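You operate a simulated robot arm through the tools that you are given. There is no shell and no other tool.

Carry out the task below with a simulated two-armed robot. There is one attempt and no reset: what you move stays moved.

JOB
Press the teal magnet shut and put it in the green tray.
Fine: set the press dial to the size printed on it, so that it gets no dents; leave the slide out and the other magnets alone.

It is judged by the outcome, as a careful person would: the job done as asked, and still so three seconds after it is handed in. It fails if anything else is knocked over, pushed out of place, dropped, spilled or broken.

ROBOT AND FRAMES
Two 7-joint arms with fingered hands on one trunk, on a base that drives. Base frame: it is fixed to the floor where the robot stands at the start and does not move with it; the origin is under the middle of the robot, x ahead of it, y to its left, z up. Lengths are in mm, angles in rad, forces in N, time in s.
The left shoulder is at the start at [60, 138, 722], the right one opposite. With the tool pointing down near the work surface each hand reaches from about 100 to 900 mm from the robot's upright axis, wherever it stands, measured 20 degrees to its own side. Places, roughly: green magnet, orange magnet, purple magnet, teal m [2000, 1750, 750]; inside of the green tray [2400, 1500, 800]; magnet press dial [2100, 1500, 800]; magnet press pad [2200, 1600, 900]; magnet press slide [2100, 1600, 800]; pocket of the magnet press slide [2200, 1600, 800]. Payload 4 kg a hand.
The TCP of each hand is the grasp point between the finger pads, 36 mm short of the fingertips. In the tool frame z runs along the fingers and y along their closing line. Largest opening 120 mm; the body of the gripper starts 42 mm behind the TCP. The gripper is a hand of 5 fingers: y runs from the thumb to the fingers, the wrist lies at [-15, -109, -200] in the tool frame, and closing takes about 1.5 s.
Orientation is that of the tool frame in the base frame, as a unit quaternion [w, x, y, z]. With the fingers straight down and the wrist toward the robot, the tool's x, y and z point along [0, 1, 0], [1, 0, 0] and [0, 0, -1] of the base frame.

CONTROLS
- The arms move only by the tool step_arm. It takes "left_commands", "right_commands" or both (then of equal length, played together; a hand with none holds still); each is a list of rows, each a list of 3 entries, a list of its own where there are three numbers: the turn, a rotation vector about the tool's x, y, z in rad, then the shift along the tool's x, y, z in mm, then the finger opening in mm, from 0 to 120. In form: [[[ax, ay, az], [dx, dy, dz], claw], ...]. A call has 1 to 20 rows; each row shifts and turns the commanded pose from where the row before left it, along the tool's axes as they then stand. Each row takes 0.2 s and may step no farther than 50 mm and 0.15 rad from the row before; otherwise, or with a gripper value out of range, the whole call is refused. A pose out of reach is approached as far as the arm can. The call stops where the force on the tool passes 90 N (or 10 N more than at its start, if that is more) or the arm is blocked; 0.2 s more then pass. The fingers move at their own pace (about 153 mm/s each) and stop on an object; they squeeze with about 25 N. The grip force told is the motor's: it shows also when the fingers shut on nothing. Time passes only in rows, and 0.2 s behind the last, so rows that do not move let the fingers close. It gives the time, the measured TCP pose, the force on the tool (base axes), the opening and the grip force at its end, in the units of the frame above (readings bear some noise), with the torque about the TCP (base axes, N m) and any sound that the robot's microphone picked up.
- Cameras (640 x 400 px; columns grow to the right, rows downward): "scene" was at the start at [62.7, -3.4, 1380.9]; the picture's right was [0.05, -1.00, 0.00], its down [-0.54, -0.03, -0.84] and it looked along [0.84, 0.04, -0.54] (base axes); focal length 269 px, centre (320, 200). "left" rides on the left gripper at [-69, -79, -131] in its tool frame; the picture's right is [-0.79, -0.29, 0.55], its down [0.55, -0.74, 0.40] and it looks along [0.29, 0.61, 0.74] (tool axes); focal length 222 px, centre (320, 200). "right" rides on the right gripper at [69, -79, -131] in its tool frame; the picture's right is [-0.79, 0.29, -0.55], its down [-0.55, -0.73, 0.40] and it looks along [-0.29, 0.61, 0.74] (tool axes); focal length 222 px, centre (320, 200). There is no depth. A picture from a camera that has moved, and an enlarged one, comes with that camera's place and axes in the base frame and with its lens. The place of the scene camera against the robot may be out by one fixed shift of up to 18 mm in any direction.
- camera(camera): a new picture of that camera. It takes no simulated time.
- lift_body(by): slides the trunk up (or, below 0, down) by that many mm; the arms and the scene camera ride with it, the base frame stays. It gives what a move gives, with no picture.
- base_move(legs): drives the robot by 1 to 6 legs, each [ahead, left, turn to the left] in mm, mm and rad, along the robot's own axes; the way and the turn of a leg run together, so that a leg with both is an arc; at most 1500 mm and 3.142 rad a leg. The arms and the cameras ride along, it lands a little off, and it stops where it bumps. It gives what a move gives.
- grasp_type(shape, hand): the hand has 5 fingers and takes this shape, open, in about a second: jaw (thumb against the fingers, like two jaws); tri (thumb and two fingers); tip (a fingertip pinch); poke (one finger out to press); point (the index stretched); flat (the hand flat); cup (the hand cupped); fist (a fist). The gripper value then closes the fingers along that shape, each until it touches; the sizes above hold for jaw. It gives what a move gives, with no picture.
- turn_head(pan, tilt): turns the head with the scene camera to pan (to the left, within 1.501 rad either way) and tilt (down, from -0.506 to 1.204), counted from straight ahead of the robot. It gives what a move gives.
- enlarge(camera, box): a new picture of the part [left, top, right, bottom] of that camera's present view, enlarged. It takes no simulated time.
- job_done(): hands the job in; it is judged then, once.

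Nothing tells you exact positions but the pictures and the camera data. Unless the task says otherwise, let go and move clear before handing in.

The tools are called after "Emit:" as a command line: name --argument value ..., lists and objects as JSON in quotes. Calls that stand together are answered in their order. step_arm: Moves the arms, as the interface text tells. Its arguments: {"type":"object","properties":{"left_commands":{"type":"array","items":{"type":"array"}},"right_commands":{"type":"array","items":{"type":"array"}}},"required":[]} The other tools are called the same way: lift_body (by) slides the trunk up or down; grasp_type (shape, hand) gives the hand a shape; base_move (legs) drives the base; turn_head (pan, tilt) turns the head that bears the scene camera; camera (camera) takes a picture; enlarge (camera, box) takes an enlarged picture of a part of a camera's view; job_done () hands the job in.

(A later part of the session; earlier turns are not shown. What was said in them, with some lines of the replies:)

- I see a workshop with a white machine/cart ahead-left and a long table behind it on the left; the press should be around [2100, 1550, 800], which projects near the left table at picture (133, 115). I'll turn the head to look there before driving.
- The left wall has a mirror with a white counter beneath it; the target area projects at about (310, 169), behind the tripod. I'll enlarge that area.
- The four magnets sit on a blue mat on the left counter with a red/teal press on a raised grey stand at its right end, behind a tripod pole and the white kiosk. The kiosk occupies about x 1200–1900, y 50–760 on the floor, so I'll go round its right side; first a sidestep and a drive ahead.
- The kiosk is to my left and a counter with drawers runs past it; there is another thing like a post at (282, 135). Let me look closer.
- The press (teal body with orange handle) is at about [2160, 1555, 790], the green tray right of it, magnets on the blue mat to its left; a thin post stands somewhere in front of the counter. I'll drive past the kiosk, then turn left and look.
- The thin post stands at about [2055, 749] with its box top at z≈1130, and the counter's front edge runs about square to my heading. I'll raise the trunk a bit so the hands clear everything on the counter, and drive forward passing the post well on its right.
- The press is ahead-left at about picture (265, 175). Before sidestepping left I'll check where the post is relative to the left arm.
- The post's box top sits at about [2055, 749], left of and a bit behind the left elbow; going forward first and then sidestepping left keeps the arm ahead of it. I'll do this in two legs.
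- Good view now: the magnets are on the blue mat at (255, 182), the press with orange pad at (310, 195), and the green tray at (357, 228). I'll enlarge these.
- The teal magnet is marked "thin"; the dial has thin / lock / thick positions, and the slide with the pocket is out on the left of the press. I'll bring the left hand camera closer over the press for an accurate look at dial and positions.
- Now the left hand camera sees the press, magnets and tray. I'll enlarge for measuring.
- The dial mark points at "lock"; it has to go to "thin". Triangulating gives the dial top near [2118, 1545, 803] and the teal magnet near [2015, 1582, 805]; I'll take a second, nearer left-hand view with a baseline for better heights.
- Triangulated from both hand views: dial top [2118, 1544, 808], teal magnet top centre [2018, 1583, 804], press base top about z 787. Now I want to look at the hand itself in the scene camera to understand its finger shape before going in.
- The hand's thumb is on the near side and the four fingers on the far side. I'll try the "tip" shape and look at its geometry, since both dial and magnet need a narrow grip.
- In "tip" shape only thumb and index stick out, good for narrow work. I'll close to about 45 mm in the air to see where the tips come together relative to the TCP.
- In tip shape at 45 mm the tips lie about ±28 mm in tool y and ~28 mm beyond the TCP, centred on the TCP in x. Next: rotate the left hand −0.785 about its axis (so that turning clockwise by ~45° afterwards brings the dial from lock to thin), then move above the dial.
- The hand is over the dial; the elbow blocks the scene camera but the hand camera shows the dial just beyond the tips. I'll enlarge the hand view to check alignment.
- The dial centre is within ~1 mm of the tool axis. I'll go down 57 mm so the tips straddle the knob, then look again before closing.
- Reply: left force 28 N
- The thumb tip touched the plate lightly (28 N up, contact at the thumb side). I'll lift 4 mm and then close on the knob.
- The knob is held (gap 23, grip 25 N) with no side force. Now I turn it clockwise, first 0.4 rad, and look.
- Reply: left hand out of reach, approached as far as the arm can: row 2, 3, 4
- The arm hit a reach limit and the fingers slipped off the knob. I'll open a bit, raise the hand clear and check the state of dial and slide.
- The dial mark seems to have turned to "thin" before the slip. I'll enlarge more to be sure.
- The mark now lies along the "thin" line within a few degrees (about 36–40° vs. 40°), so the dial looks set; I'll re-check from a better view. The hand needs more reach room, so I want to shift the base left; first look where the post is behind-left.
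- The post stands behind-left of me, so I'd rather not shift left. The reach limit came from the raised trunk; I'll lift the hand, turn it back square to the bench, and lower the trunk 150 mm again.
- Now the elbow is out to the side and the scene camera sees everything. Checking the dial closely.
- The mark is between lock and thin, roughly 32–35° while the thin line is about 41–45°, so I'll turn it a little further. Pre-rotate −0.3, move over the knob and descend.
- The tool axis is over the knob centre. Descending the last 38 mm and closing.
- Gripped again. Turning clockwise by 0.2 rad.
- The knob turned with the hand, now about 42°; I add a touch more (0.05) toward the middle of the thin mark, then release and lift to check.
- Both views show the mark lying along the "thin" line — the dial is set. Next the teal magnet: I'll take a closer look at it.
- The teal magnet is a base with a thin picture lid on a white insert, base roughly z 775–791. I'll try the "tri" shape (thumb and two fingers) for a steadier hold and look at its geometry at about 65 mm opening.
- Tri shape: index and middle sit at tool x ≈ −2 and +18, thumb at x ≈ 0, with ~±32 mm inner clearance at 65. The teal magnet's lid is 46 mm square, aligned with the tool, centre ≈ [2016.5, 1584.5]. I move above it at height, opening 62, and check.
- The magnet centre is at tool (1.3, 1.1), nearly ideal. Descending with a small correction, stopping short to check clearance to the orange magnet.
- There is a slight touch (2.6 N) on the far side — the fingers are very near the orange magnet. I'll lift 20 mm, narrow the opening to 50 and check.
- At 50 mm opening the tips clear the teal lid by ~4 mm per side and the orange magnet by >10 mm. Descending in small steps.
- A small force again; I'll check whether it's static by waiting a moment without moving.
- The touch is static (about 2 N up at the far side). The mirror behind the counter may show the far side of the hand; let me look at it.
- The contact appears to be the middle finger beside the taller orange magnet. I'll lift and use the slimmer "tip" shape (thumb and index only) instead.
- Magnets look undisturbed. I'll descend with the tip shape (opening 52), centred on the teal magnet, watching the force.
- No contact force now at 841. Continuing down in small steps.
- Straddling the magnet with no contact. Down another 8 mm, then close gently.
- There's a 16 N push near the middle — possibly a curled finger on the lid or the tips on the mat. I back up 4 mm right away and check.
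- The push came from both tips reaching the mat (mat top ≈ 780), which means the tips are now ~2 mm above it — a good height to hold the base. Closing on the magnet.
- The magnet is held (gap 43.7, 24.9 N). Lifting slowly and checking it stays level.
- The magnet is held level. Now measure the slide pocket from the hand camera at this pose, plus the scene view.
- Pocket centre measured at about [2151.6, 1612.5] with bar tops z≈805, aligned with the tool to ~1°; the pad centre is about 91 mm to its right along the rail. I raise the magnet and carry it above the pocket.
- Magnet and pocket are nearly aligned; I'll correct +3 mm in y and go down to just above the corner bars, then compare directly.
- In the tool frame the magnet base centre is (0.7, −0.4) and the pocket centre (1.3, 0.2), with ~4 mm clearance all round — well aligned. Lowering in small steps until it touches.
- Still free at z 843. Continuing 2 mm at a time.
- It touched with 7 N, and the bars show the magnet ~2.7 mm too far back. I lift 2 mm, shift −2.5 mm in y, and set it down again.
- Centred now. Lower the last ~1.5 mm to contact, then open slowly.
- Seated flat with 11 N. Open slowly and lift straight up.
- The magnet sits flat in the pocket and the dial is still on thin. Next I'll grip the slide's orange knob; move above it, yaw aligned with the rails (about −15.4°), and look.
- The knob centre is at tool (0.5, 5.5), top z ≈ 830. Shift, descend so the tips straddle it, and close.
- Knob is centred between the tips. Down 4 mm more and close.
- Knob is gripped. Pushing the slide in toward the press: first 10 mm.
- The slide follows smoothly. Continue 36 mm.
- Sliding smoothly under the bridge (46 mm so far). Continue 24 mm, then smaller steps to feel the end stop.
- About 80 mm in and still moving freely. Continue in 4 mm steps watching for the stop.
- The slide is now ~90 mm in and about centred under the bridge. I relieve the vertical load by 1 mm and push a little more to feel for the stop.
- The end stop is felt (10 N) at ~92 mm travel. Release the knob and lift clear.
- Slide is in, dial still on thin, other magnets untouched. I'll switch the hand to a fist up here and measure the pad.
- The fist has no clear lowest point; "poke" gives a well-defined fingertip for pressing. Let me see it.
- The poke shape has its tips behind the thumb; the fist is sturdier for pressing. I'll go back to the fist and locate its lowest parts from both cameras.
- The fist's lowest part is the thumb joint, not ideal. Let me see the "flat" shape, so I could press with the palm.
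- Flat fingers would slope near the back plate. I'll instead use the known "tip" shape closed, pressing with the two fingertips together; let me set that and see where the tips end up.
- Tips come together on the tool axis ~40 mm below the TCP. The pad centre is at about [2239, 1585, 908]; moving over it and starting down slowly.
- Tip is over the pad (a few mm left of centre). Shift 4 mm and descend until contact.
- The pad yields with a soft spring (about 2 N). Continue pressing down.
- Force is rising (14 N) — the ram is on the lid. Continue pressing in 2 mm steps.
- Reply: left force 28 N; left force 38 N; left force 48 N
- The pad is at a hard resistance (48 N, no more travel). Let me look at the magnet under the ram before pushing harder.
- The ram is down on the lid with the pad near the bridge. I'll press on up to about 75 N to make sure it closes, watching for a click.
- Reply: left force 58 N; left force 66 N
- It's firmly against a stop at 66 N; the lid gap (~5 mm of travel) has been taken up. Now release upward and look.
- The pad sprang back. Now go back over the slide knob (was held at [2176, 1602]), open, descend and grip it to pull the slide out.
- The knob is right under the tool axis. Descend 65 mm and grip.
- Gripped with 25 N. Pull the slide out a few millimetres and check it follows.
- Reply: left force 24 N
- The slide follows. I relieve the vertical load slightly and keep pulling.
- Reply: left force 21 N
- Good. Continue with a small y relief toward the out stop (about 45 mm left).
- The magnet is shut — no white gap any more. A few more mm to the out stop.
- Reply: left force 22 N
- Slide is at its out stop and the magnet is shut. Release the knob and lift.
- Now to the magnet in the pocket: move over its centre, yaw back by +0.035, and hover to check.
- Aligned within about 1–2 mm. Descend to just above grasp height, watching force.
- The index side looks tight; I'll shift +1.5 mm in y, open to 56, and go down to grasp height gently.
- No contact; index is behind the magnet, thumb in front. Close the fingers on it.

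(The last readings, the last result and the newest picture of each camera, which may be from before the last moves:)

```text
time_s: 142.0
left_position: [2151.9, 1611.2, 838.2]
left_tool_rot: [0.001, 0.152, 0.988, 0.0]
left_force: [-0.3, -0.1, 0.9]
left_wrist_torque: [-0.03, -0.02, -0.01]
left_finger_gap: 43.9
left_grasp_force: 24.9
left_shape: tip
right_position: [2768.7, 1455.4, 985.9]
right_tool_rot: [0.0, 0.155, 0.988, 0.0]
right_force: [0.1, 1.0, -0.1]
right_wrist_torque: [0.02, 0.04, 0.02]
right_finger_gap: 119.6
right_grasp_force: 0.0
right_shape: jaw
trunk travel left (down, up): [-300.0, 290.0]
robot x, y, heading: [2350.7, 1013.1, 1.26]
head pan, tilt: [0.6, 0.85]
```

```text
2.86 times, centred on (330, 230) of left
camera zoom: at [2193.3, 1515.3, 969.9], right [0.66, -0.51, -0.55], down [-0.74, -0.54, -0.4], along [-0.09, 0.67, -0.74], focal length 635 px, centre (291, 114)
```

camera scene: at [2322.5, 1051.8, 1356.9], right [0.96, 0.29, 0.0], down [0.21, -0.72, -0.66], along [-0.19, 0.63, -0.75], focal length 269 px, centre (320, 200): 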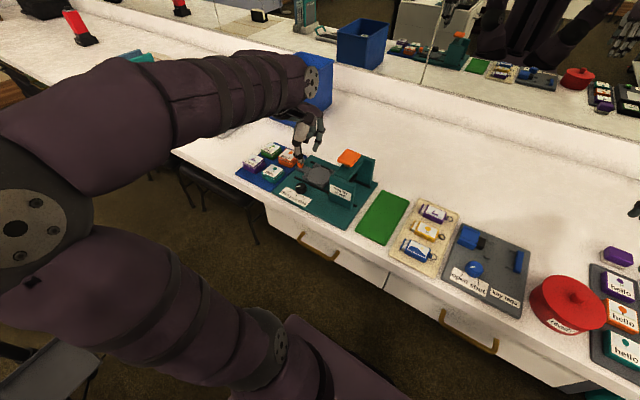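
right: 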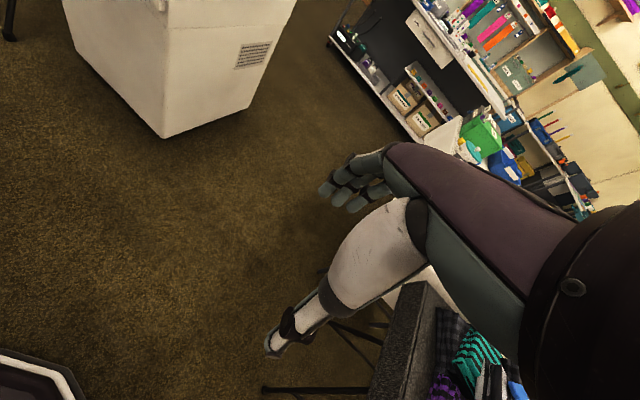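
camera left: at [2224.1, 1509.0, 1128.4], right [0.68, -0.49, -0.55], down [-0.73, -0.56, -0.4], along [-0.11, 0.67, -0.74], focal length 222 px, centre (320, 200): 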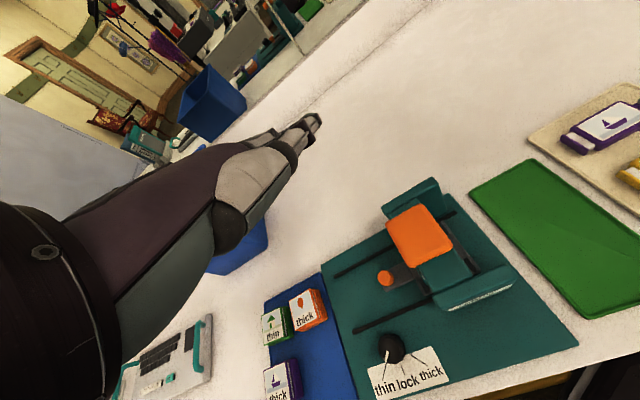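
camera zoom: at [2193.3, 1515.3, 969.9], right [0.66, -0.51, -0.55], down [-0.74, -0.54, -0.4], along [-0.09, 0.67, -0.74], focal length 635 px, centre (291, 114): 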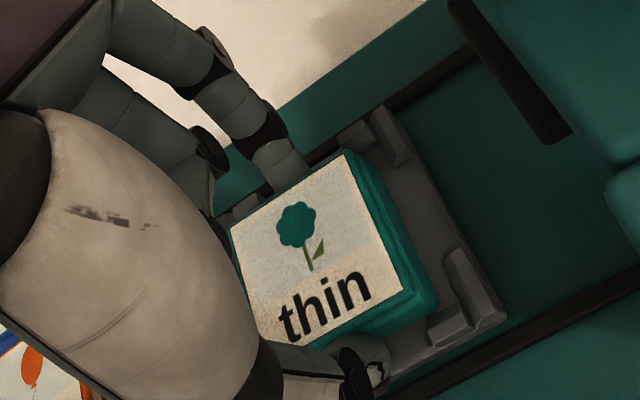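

Held (gap 43.9, 25 N). Lift straight up, high enough to clear the press.

Emit:
step_arm --left_commands '[[[0, 0, 0], [0, 0, -6], 25], [[0, 0, 0], [0, 0, -14], 25], [[0, 0, 0], [0, 0, -25], 25], [[0, 0, 0], [0, 0, -35], 25], [[0, 0, 0], [0, 0, -40], 25], [[0, 0, 0], [0, 0, -40], 25], [[0, 0, 0], [0, 0, 0], 25]]'

Emit:
enlarge --camera "scene" --box '[270, 60, 430, 200]'

Emit:
camera --camera "left"

```text
time_s: 143.6
left_position: [2149.4, 1610.9, 997.6]
left_tool_rot: [-0.001, 0.151, 0.988, 0.0]
left_force: [-0.2, -0.3, -0.3]
left_wrist_torque: [-0.03, -0.01, 0.04]
left_finger_gap: 43.8
left_grasp_force: 24.6
left_shape: tip
right_position: [2769.7, 1455.4, 984.8]
right_tool_rot: [-0.001, 0.155, 0.988, 0.0]
right_force: [0.2, 1.1, 0.1]
right_wrist_torque: [-0.01, 0.01, -0.04]
right_finger_gap: 119.8
right_grasp_force: 0.0
right_shape: jaw
trunk travel left (down, up): [-300.0, 290.0]
robot x, y, heading: [2349.2, 1014.5, 1.265]
head pan, tilt: [0.6, 0.85]
```

```text
2.86 times, centred on (350, 130) of scene
camera zoom: at [2322.6, 1051.9, 1356.9], right [0.96, 0.28, 0.0], down [0.21, -0.72, -0.66], along [-0.19, 0.63, -0.75], focal length 770 px, centre (234, 400)
```

zoom: 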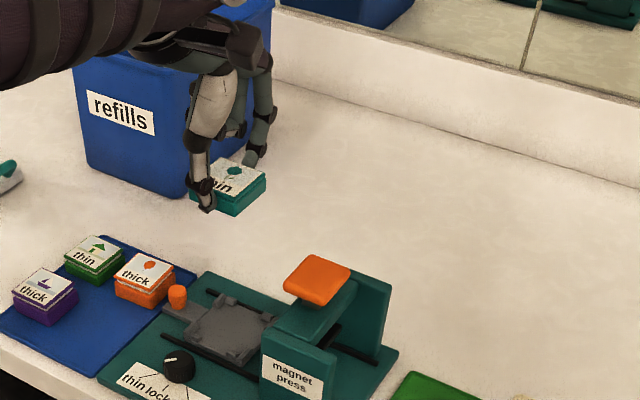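

```text
taken
camera left: at [2192.2, 1515.1, 1130.0], right [0.66, -0.51, -0.55], down [-0.74, -0.54, -0.4], along [-0.09, 0.67, -0.74], focal length 222 px, centre (320, 200)
```

left: 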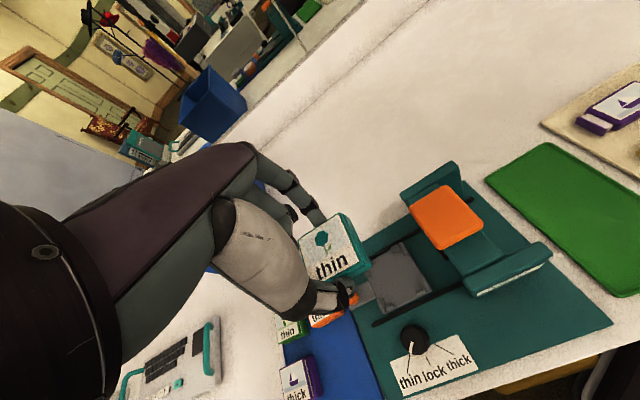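

The slide stays out, the magnet is held shut. The tray centre is about [2359, 1535]; I'll carry the magnet to above its front-middle part, clear of the press tower.

Emit:
step_arm --left_commands '[[[0, 0, 0], [-38.5, -9.1, 0], 25], [[0, 0, 0], [-38.5, -9.1, 0], 25], [[0, 0, 0], [-38.5, -9.1, 0], 25], [[0, 0, 0], [-38.5, -9.1, 0], 25], [[0, 0, 0], [-38.5, -9.1, 0], 25], [[0, 0, 0], [-38.2, -8.9, 0], 25], [[0, 0, 0], [0, 0, 0], 25]]'

Emit:
camera --camera "left"

Emit:
camera --camera "scene"

```text
time_s: 145.2
left_position: [2354.9, 1491.0, 999.9]
left_tool_rot: [0.0, 0.151, 0.988, 0.001]
left_force: [-0.5, -0.1, -1.2]
left_wrist_torque: [0.0, -0.02, 0.02]
left_finger_gap: 44.0
left_grasp_force: 24.7
left_shape: tip
right_position: [2768.7, 1455.7, 984.9]
right_tool_rot: [-0.001, 0.155, 0.988, 0.0]
right_force: [0.2, -0.3, 0.0]
right_wrist_torque: [0.01, -0.02, 0.0]
right_finger_gap: 119.7
right_grasp_force: 0.1
right_shape: jaw
trunk travel left (down, up): [-300.0, 290.0]
robot x, y, heading: [2351.9, 1013.1, 1.258]
head pan, tilt: [0.6, 0.85]
```

```text
taken
camera left: at [2398.0, 1394.2, 1132.9], right [0.66, -0.51, -0.55], down [-0.74, -0.54, -0.4], along [-0.09, 0.67, -0.74], focal length 222 px, centre (320, 200)
```

left: 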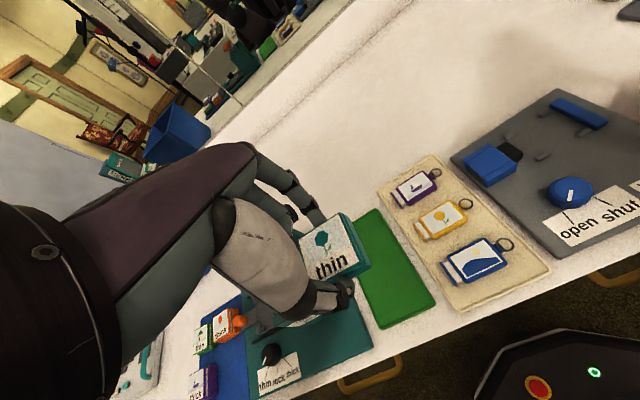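

```text
taken
camera scene: at [2322.7, 1051.8, 1356.9], right [0.96, 0.29, 0.0], down [0.21, -0.72, -0.66], along [-0.19, 0.63, -0.75], focal length 269 px, centre (320, 200)
```

scene: 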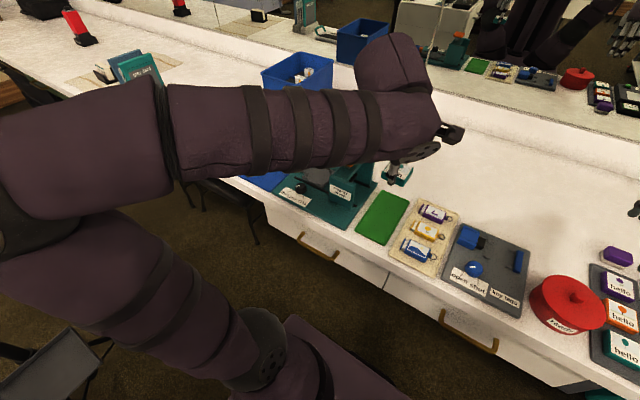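

The tray lies under the magnet: right edge 31 mm and front edge 40 mm from the tool axis. I shift 4 mm left and 8 mm inward, and descend to z≈850, then look.

Emit:
step_arm --left_commands '[[[0, 0, 0], [4, 8, 20], 25], [[0, 0, 0], [0, 0, 35], 25], [[0, 0, 0], [0, 0, 35], 25], [[0, 0, 0], [0, 0, 30], 25], [[0, 0, 0], [0, 0, 25], 25], [[0, 0, 0], [0, 0, 0], 25]]'

Emit:
camera --camera "left"

Emit:
enlarge --camera "scene" --box '[320, 130, 440, 260]'

```text
time_s: 146.6
left_position: [2351.3, 1498.8, 853.0]
left_tool_rot: [-0.001, 0.152, 0.988, 0.0]
left_force: [0.3, -0.4, -0.9]
left_wrist_torque: [0.02, 0.0, 0.0]
left_finger_gap: 43.2
left_grasp_force: 24.6
left_shape: tip
right_position: [2769.8, 1455.9, 985.3]
right_tool_rot: [0.0, 0.155, 0.988, 0.0]
right_force: [0.9, -0.5, 0.1]
right_wrist_torque: [0.0, 0.0, -0.01]
right_finger_gap: 119.7
right_grasp_force: 0.1
right_shape: jaw
trunk travel left (down, up): [-300.0, 290.0]
robot x, y, heading: [2349.3, 1010.9, 1.264]
head pan, tilt: [0.6, 0.85]
```

```text
taken
camera left: at [2394.7, 1404.1, 984.4], right [0.66, -0.51, -0.55], down [-0.74, -0.54, -0.4], along [-0.09, 0.67, -0.74], focal length 222 px, centre (320, 200)
```

left: 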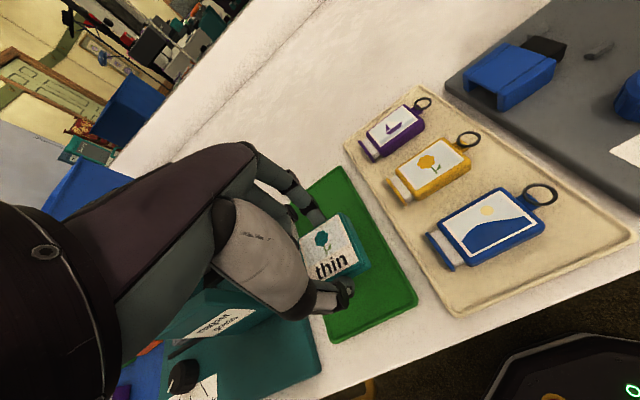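

```text
3.08 times, centred on (380, 195) of scene
camera zoom: at [2322.6, 1052.0, 1356.9], right [0.96, 0.28, 0.0], down [0.21, -0.72, -0.66], along [-0.19, 0.63, -0.75], focal length 829 px, centre (135, 215)
```

zoom: 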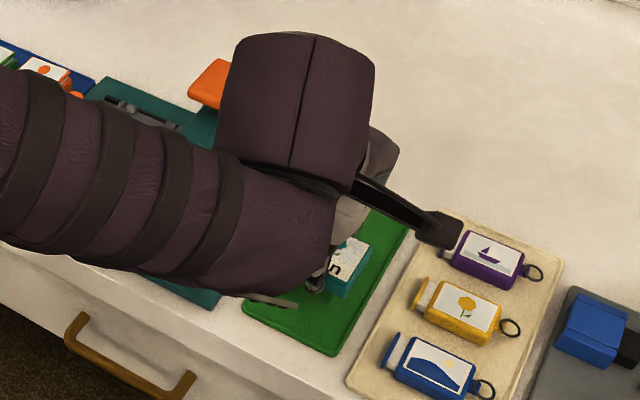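

The magnet sits well inside the tray outline (9 mm to the right edge, 30 mm to the front). Shift 4 mm left and lower, then feel for contact.

Emit:
step_arm --left_commands '[[[0, 0, 0], [4, 0, 10], 25], [[0, 0, 0], [0, 0, 10], 25], [[0, 0, 0], [0, 0, 5], 25], [[0, 0, 0], [0, 0, 0], 25], [[0, 0, 0], [0, 0, 0], 25]]'

Emit:
enlarge --camera "left" --box '[250, 150, 440, 350]'

```text
time_s: 147.8
left_position: [2347.2, 1502.0, 847.7]
left_tool_rot: [0.01, 0.148, 0.989, 0.01]
left_force: [0.0, -0.2, 0.5]
left_wrist_torque: [0.02, 0.0, 0.0]
left_finger_gap: 43.1
left_grasp_force: 24.6
left_shape: tip
left hand out of reach, approached as far as the arm can: row 2, 3
right_position: [2769.1, 1455.1, 984.6]
right_tool_rot: [0.0, 0.155, 0.988, 0.0]
right_force: [-0.7, -0.3, -0.3]
right_wrist_torque: [0.02, -0.02, 0.02]
right_finger_gap: 119.7
right_grasp_force: 0.1
right_shape: jaw
trunk travel left (down, up): [-300.0, 290.0]
robot x, y, heading: [2352.1, 1015.5, 1.261]
head pan, tilt: [0.6, 0.85]
```

```text
2.00 times, centred on (345, 250) of left
camera zoom: at [2387.1, 1404.0, 978.8], right [0.68, -0.5, -0.54], down [-0.73, -0.53, -0.42], along [-0.08, 0.68, -0.73], focal length 444 px, centre (270, 100)
```

zoom: 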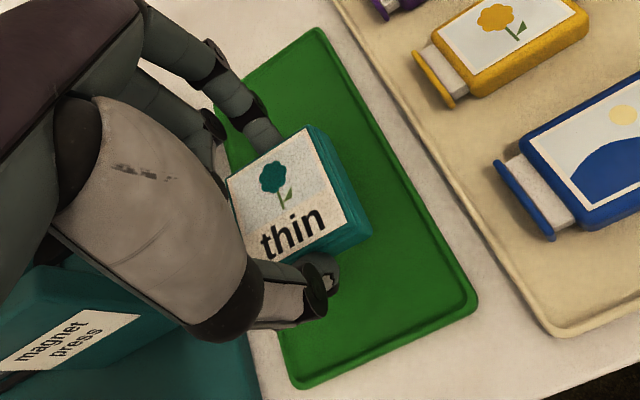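

The arm can't reach lower in this pose. I'll raise it back a little to restore a clean posture and instead lower the trunk, which lowers the hand straight down; I also raise the right hand a bit for clearance.

Emit:
step_arm --left_commands '[[[0, 0, 0], [0, 0, -10], 25], [[0, 0, 0], [0, 0, -15], 25], [[0, 0, 0], [0, 0, -5], 25], [[0, 0, 0], [0, 0, 0], 25]]' --right_commands '[[[0, 0, 0], [0, 0, -20], 120], [[0, 0, 0], [0, 0, -20], 120], [[0, 0, 0], [0, 0, -20], 120], [[0, 0, 0], [0, 0, 0], 120]]'

Emit:
camera --camera "left"

Emit:
camera --camera "scene"

```text
time_s: 148.8
left_position: [2347.6, 1501.0, 857.7]
left_tool_rot: [0.0, 0.152, 0.988, 0.0]
left_force: [-0.1, -0.2, -0.4]
left_wrist_torque: [0.0, 0.01, 0.02]
left_finger_gap: 43.4
left_grasp_force: 24.9
left_shape: tip
right_position: [2769.0, 1455.6, 1045.8]
right_tool_rot: [-0.001, 0.155, 0.988, 0.0]
right_force: [-0.1, -0.1, -0.9]
right_wrist_torque: [0.02, -0.04, -0.01]
right_finger_gap: 119.7
right_grasp_force: 0.0
right_shape: jaw
trunk travel left (down, up): [-300.0, 290.0]
robot x, y, heading: [2349.6, 1012.7, 1.265]
head pan, tilt: [0.6, 0.85]
```

```text
taken
camera left: at [2390.7, 1405.6, 989.6], right [0.66, -0.51, -0.55], down [-0.74, -0.54, -0.4], along [-0.09, 0.67, -0.74], focal length 222 px, centre (320, 200)
```

left: 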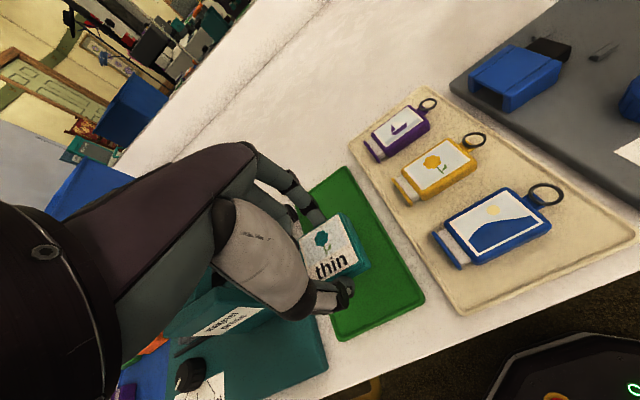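

```text
taken
camera scene: at [2322.5, 1051.9, 1356.9], right [0.96, 0.28, 0.0], down [0.21, -0.72, -0.66], along [-0.19, 0.63, -0.75], focal length 269 px, centre (320, 200)
```

scene: 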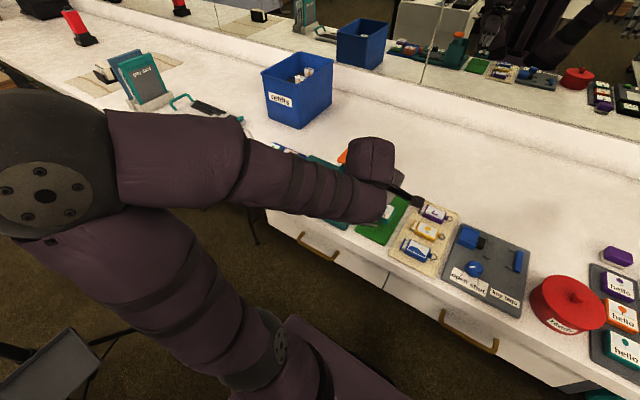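

Clean posture again at z 858. Lowering the trunk in steps.

Emit:
lift_body --by -20

Emit:
enlarge --camera "left" --box '[250, 150, 440, 350]'

```text
time_s: 149.4
left_position: [2348.9, 1502.0, 839.0]
left_tool_rot: [0.0, 0.152, 0.988, 0.0]
left_force: [-0.5, 0.1, -0.6]
left_wrist_torque: [0.05, 0.04, -0.05]
left_finger_gap: 43.4
left_grasp_force: 25.0
left_shape: tip
right_position: [2768.3, 1454.5, 1026.7]
right_tool_rot: [0.001, 0.155, 0.988, 0.0]
right_force: [-0.3, 0.0, 0.5]
right_wrist_torque: [0.0, 0.01, 0.02]
right_finger_gap: 119.7
right_grasp_force: 0.1
right_shape: jaw
trunk travel left (down, up): [-280.0, 310.0]
robot x, y, heading: [2350.8, 1013.1, 1.266]
head pan, tilt: [0.6, 0.85]
```

```text
2.00 times, centred on (345, 250) of left
camera zoom: at [2390.7, 1405.5, 969.5], right [0.66, -0.51, -0.55], down [-0.74, -0.54, -0.4], along [-0.09, 0.67, -0.74], focal length 444 px, centre (270, 100)
```

zoom: 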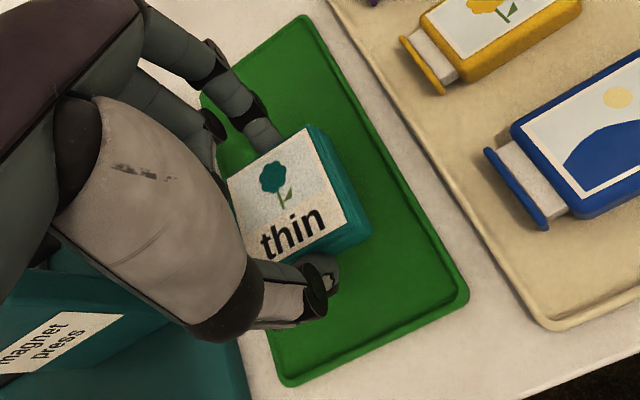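

Emit:
lift_body --by -10

Emit:
lift_body --by -3

```text
time_s: 150.0
left_position: [2348.2, 1501.8, 827.2]
left_tool_rot: [0.0, 0.152, 0.988, 0.0]
left_force: [0.2, -0.3, 0.0]
left_wrist_torque: [0.01, -0.02, -0.01]
left_finger_gap: 43.3
left_grasp_force: 25.0
left_shape: tip
right_position: [2769.8, 1454.2, 1014.8]
right_tool_rot: [0.0, 0.155, 0.988, 0.0]
right_force: [-0.2, 1.2, 0.2]
right_wrist_torque: [0.01, 0.02, 0.02]
right_finger_gap: 119.8
right_grasp_force: 0.1
right_shape: jaw
trunk travel left (down, up): [-270.0, 320.0]
robot x, y, heading: [2348.6, 1015.1, 1.258]
head pan, tilt: [0.6, 0.85]
```

```text
time_s: 150.5
left_position: [2348.8, 1501.3, 824.5]
left_tool_rot: [0.0, 0.152, 0.988, 0.001]
left_force: [0.4, 0.1, -1.2]
left_wrist_torque: [0.01, -0.01, 0.02]
left_finger_gap: 43.5
left_grasp_force: 25.0
left_shape: tip
right_position: [2770.2, 1454.7, 1013.3]
right_tool_rot: [0.0, 0.155, 0.988, 0.0]
right_force: [-0.7, -0.5, -0.2]
right_wrist_torque: [-0.02, 0.01, 0.01]
right_finger_gap: 119.8
right_grasp_force: 0.1
right_shape: jaw
trunk travel left (down, up): [-267.0, 323.0]
robot x, y, heading: [2350.1, 1009.0, 1.261]
head pan, tilt: [0.6, 0.85]
```

Emit:
lift_body --by -2

Emit:
lift_body --by -2

```text
time_s: 151.1
left_position: [2348.1, 1501.7, 823.5]
left_tool_rot: [0.0, 0.152, 0.988, 0.0]
left_force: [0.0, 0.2, 0.2]
left_wrist_torque: [0.04, 0.0, 0.02]
left_finger_gap: 43.4
left_grasp_force: 24.9
left_shape: tip
right_position: [2768.4, 1453.9, 1010.1]
right_tool_rot: [0.0, 0.155, 0.988, 0.001]
right_force: [0.2, -0.2, 0.2]
right_wrist_torque: [-0.03, -0.01, 0.0]
right_finger_gap: 119.4
right_grasp_force: 0.0
right_shape: jaw
trunk travel left (down, up): [-265.0, 325.0]
robot x, y, heading: [2349.9, 1013.9, 1.255]
head pan, tilt: [0.6, 0.85]
```

```text
time_s: 151.6
left_position: [2347.2, 1501.9, 821.3]
left_tool_rot: [0.0, 0.152, 0.988, 0.001]
left_force: [0.2, -0.4, 4.9]
left_wrist_torque: [-0.07, 0.05, 0.04]
left_finger_gap: 43.6
left_grasp_force: 24.7
left_shape: tip
right_position: [2769.3, 1454.2, 1010.3]
right_tool_rot: [0.0, 0.155, 0.988, 0.001]
right_force: [0.6, 0.2, 0.1]
right_wrist_torque: [-0.03, -0.03, 0.0]
right_finger_gap: 119.7
right_grasp_force: 0.1
right_shape: jaw
trunk travel left (down, up): [-263.0, 327.0]
robot x, y, heading: [2347.9, 1013.2, 1.257]
head pan, tilt: [0.6, 0.85]
```

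The magnet touches the tray (5 N). Opening the fingers slowly, then raising by trunk.

Emit:
step_arm --left_commands '[[[0, 0, 0], [0, 0, 0], 46], [[0, 0, 0], [0, 0, 0], 50], [[0, 0, 0], [0, 0, 0], 56], [[0, 0, 0], [0, 0, 0], 60], [[0, 0, 0], [0, 0, 0], 60], [[0, 0, 0], [0, 0, 0], 60]]'

Emit:
enlarge --camera "left" --box '[250, 150, 440, 350]'

```text
time_s: 153.0
left_position: [2349.4, 1501.5, 820.2]
left_tool_rot: [0.0, 0.152, 0.988, 0.0]
left_force: [-0.6, -0.7, 1.5]
left_wrist_torque: [0.03, -0.03, -0.03]
left_finger_gap: 58.9
left_grasp_force: 0.0
left_shape: tip
right_position: [2768.9, 1454.3, 1009.9]
right_tool_rot: [-0.001, 0.155, 0.988, 0.0]
right_force: [-0.4, -0.5, 0.2]
right_wrist_torque: [-0.02, 0.01, -0.01]
right_finger_gap: 119.9
right_grasp_force: 0.1
right_shape: jaw
trunk travel left (down, up): [-263.0, 327.0]
robot x, y, heading: [2350.9, 1007.3, 1.263]
head pan, tilt: [0.6, 0.85]
```

```text
2.00 times, centred on (345, 250) of left
camera zoom: at [2390.7, 1405.4, 952.5], right [0.66, -0.51, -0.55], down [-0.74, -0.54, -0.4], along [-0.09, 0.67, -0.74], focal length 444 px, centre (270, 100)
```

zoom: 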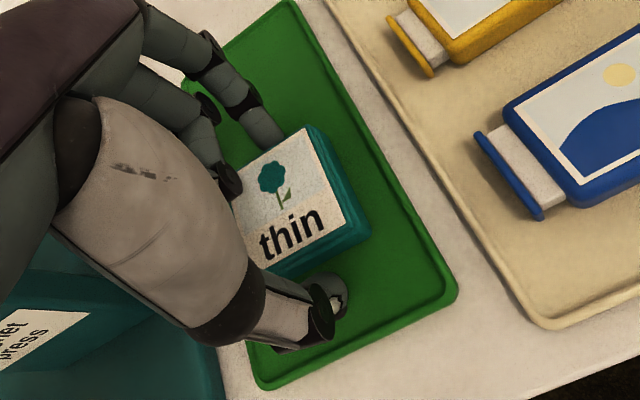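

Released. Raise the hand straight up with the trunk and look.

Emit:
lift_body --by 20

Emit:
lift_body --by 100

Emit:
camera --camera "left"

Emit:
enlarge --camera "left" --box '[290, 170, 430, 310]'

```text
time_s: 153.7
left_position: [2348.7, 1501.1, 840.5]
left_tool_rot: [0.0, 0.152, 0.988, 0.001]
left_force: [0.1, 0.2, 0.8]
left_wrist_torque: [-0.01, 0.04, 0.02]
left_finger_gap: 59.9
left_grasp_force: 0.1
left_shape: tip
right_position: [2769.7, 1455.1, 1029.1]
right_tool_rot: [-0.001, 0.154, 0.988, 0.001]
right_force: [0.3, -0.5, -0.8]
right_wrist_torque: [0.0, 0.01, 0.01]
right_finger_gap: 119.9
right_grasp_force: 0.0
right_shape: jaw
trunk travel left (down, up): [-283.0, 307.0]
robot x, y, heading: [2350.0, 1011.8, 1.257]
head pan, tilt: [0.6, 0.85]
```

```text
time_s: 155.0
left_position: [2347.7, 1502.1, 940.6]
left_tool_rot: [0.0, 0.153, 0.988, -0.001]
left_force: [-0.8, 0.2, 0.1]
left_wrist_torque: [0.0, 0.01, 0.02]
left_finger_gap: 59.9
left_grasp_force: 0.0
left_shape: tip
right_position: [2768.5, 1454.8, 1129.0]
right_tool_rot: [-0.001, 0.155, 0.988, 0.0]
right_force: [-0.5, 0.2, -0.1]
right_wrist_torque: [-0.03, -0.02, 0.0]
right_finger_gap: 119.7
right_grasp_force: 0.1
right_shape: jaw
trunk travel left (down, up): [-383.0, 207.0]
robot x, y, heading: [2351.4, 1016.7, 1.257]
head pan, tilt: [0.6, 0.85]
```

```text
taken
camera left: at [2390.8, 1405.6, 1072.4], right [0.66, -0.51, -0.55], down [-0.74, -0.54, -0.4], along [-0.09, 0.67, -0.74], focal length 222 px, centre (320, 200)
```

left: 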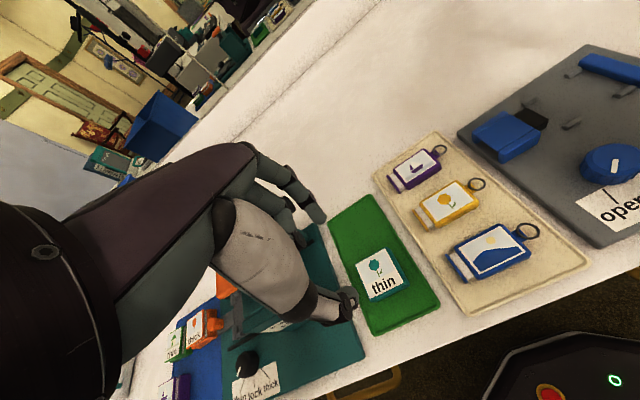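

```text
2.86 times, centred on (360, 240) of left
camera zoom: at [2390.8, 1405.6, 1072.4], right [0.66, -0.51, -0.55], down [-0.74, -0.54, -0.4], along [-0.09, 0.67, -0.74], focal length 635 px, centre (206, 86)
```

zoom: 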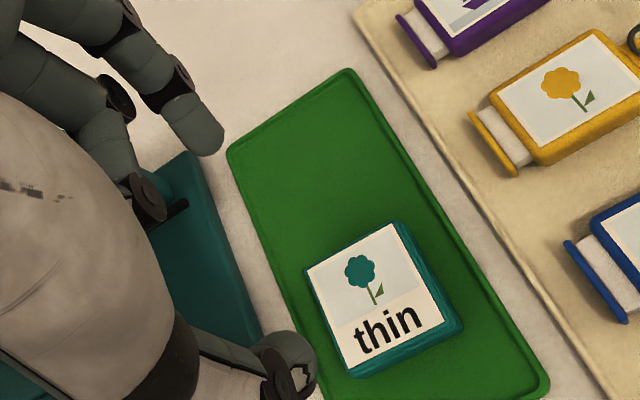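

The shut magnet lies in the green tray, ~13 mm clear of its edges. I raise the hand further and check the whole scene (slide out, dial, other magnets).

Emit:
step_arm --left_commands '[[[0, 0, 0], [0, 0, -35], 60], [[0, 0, 0], [0, 0, -35], 60], [[0, 0, 0], [0, 0, -30], 60], [[0, 0, 0], [0, 0, 0], 60]]'

Emit:
turn_head --pan 0.55 --tilt 0.9

Emit:
camera --camera "scene"

Emit:
camera --camera "left"

```text
time_s: 156.0
left_position: [2349.4, 1500.7, 1041.3]
left_tool_rot: [0.0, 0.152, 0.988, 0.001]
left_force: [-0.6, 0.2, -0.1]
left_wrist_torque: [0.03, 0.05, -0.01]
left_finger_gap: 59.9
left_grasp_force: 0.2
left_shape: tip
right_position: [2769.4, 1454.0, 1128.7]
right_tool_rot: [-0.001, 0.155, 0.988, 0.0]
right_force: [-0.4, 0.2, 0.0]
right_wrist_torque: [0.02, 0.0, -0.01]
right_finger_gap: 119.7
right_grasp_force: 0.1
right_shape: jaw
trunk travel left (down, up): [-383.0, 207.0]
robot x, y, heading: [2348.8, 1014.3, 1.262]
head pan, tilt: [0.6, 0.85]
```

```text
time_s: 156.6
left_position: [2349.0, 1500.7, 1039.8]
left_tool_rot: [0.0, 0.152, 0.988, 0.0]
left_force: [0.4, -0.2, -0.4]
left_wrist_torque: [-0.02, 0.04, 0.02]
left_finger_gap: 60.0
left_grasp_force: 0.0
left_shape: tip
right_position: [2769.5, 1454.2, 1129.2]
right_tool_rot: [-0.001, 0.155, 0.988, 0.0]
right_force: [0.1, -0.8, -0.5]
right_wrist_torque: [-0.01, 0.03, -0.03]
right_finger_gap: 119.7
right_grasp_force: 0.1
right_shape: jaw
trunk travel left (down, up): [-383.0, 207.0]
robot x, y, heading: [2349.9, 1013.6, 1.262]
head pan, tilt: [0.55, 0.901]
```

```text
taken
camera scene: at [2327.0, 1050.3, 1436.1], right [0.97, 0.24, 0.0], down [0.19, -0.76, -0.62], along [-0.15, 0.6, -0.78], focal length 269 px, centre (320, 200)
```

scene: 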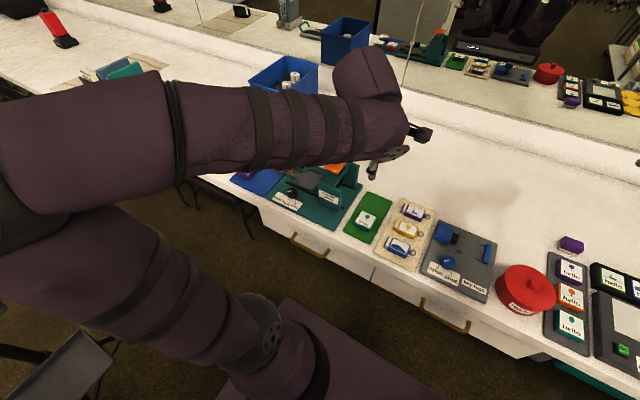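

```text
taken
camera left: at [2391.5, 1404.4, 1172.2], right [0.66, -0.51, -0.55], down [-0.74, -0.54, -0.4], along [-0.09, 0.67, -0.74], focal length 222 px, centre (320, 200)
```

left: 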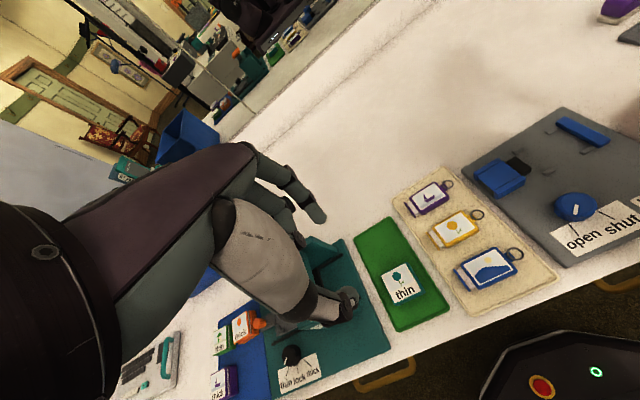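

Emit:
enlarge --camera "scene" --box '[230, 150, 410, 260]'

Emit:
enlarge --camera "left" --box '[190, 220, 460, 400]'

```text
3.56 times, centred on (320, 205) of scene
camera zoom: at [2327.0, 1050.3, 1436.1], right [0.97, 0.24, 0.0], down [0.19, -0.76, -0.62], along [-0.15, 0.6, -0.78], focal length 958 px, centre (320, 182)
```

zoom: 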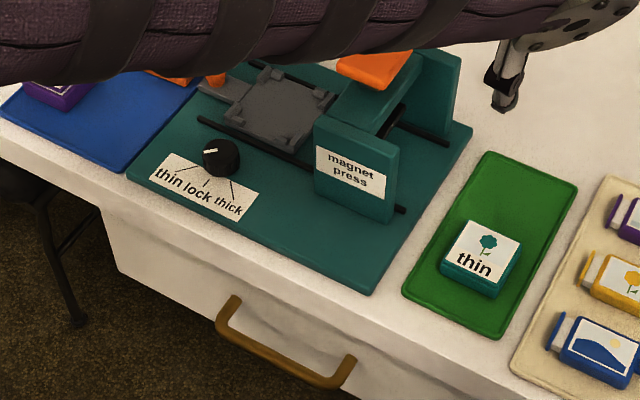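

```text
2.22 times, centred on (325, 310) of left
camera zoom: at [2391.5, 1404.4, 1172.2], right [0.66, -0.51, -0.55], down [-0.74, -0.54, -0.4], along [-0.09, 0.67, -0.74], focal length 494 px, centre (309, -44)
```

zoom: 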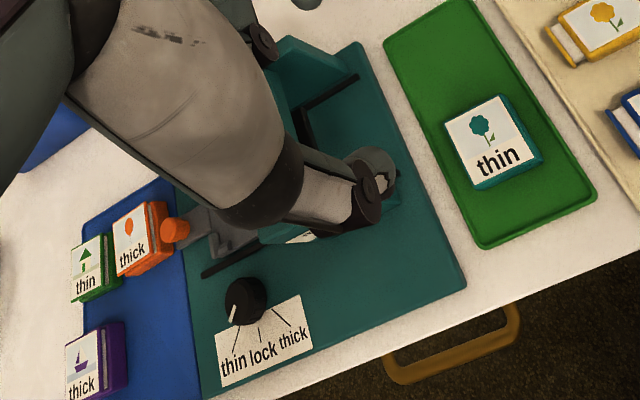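

The magnet is in the tray, the slide is out, the dial on thin, the other magnets in place. One last close look at the pressed magnet.

Emit:
enlarge --camera "scene" --box '[345, 200, 385, 240]'

Emit:
enlarge --camera "left" --box '[360, 240, 440, 320]'

```text
10.00 times, centred on (365, 220) of scene
camera zoom: at [2327.0, 1050.3, 1436.1], right [0.97, 0.24, 0.0], down [0.19, -0.76, -0.62], along [-0.15, 0.6, -0.78], focal length 2694 px, centre (-130, 0)
```

zoom: 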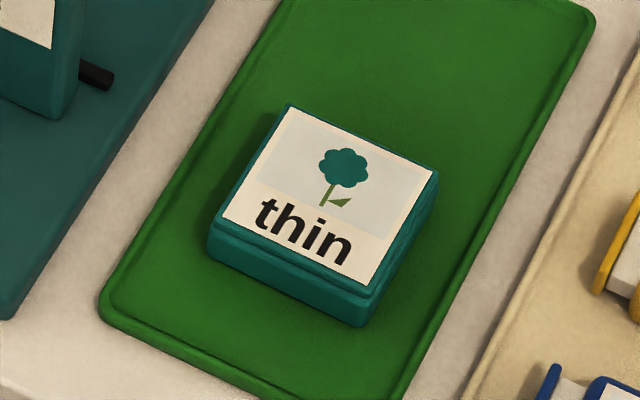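

```text
5.00 times, centred on (400, 280) of left
camera zoom: at [2391.5, 1404.4, 1172.2], right [0.66, -0.51, -0.55], down [-0.74, -0.54, -0.4], along [-0.09, 0.67, -0.74], focal length 1111 px, centre (-80, -200)
```

zoom: 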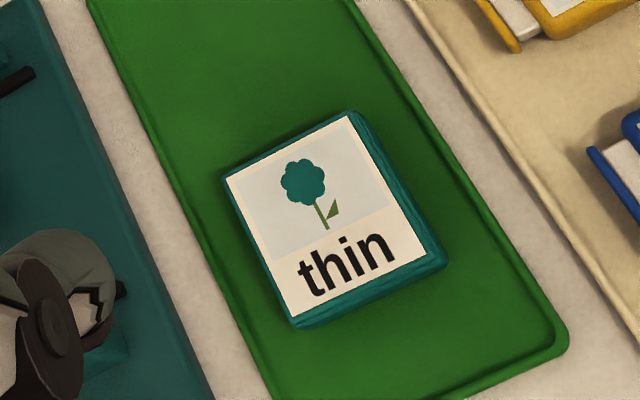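

The teal magnet is shut with no dents to be seen and lies flat inside the green tray. The dial is on thin, the slide is out, the other magnets are where they were, and both hands are clear, so I hand the job in.

Emit:
job_done

```text
The job is handed in.
```

The teal magnet is pressed shut and lying flat in the green tray, with no dents visible in the close-up pictures. I've handed the job in; the verdict hasn't come back to me.

- **Dial:** set to "thin", the size printed on the magnet. My first turn slipped partway because the arm hit a reach limit, so I gripped the dial again and finished the turn. The pictures show the mark on the thin line.
- **Press:** I pushed the pad down to its stop, up to about 66 N. Afterwards the white gap under the lid was gone.
- **Slide:** pulled back to its out stop and left there.
- **Other magnets:** still in place on the mat. While I was lining up to pick up the teal magnet, a finger touched the orange one with about 2 N. It did not move in the pictures.

Both hands are clear of the bench, and nothing else was knocked or moved that I could see.
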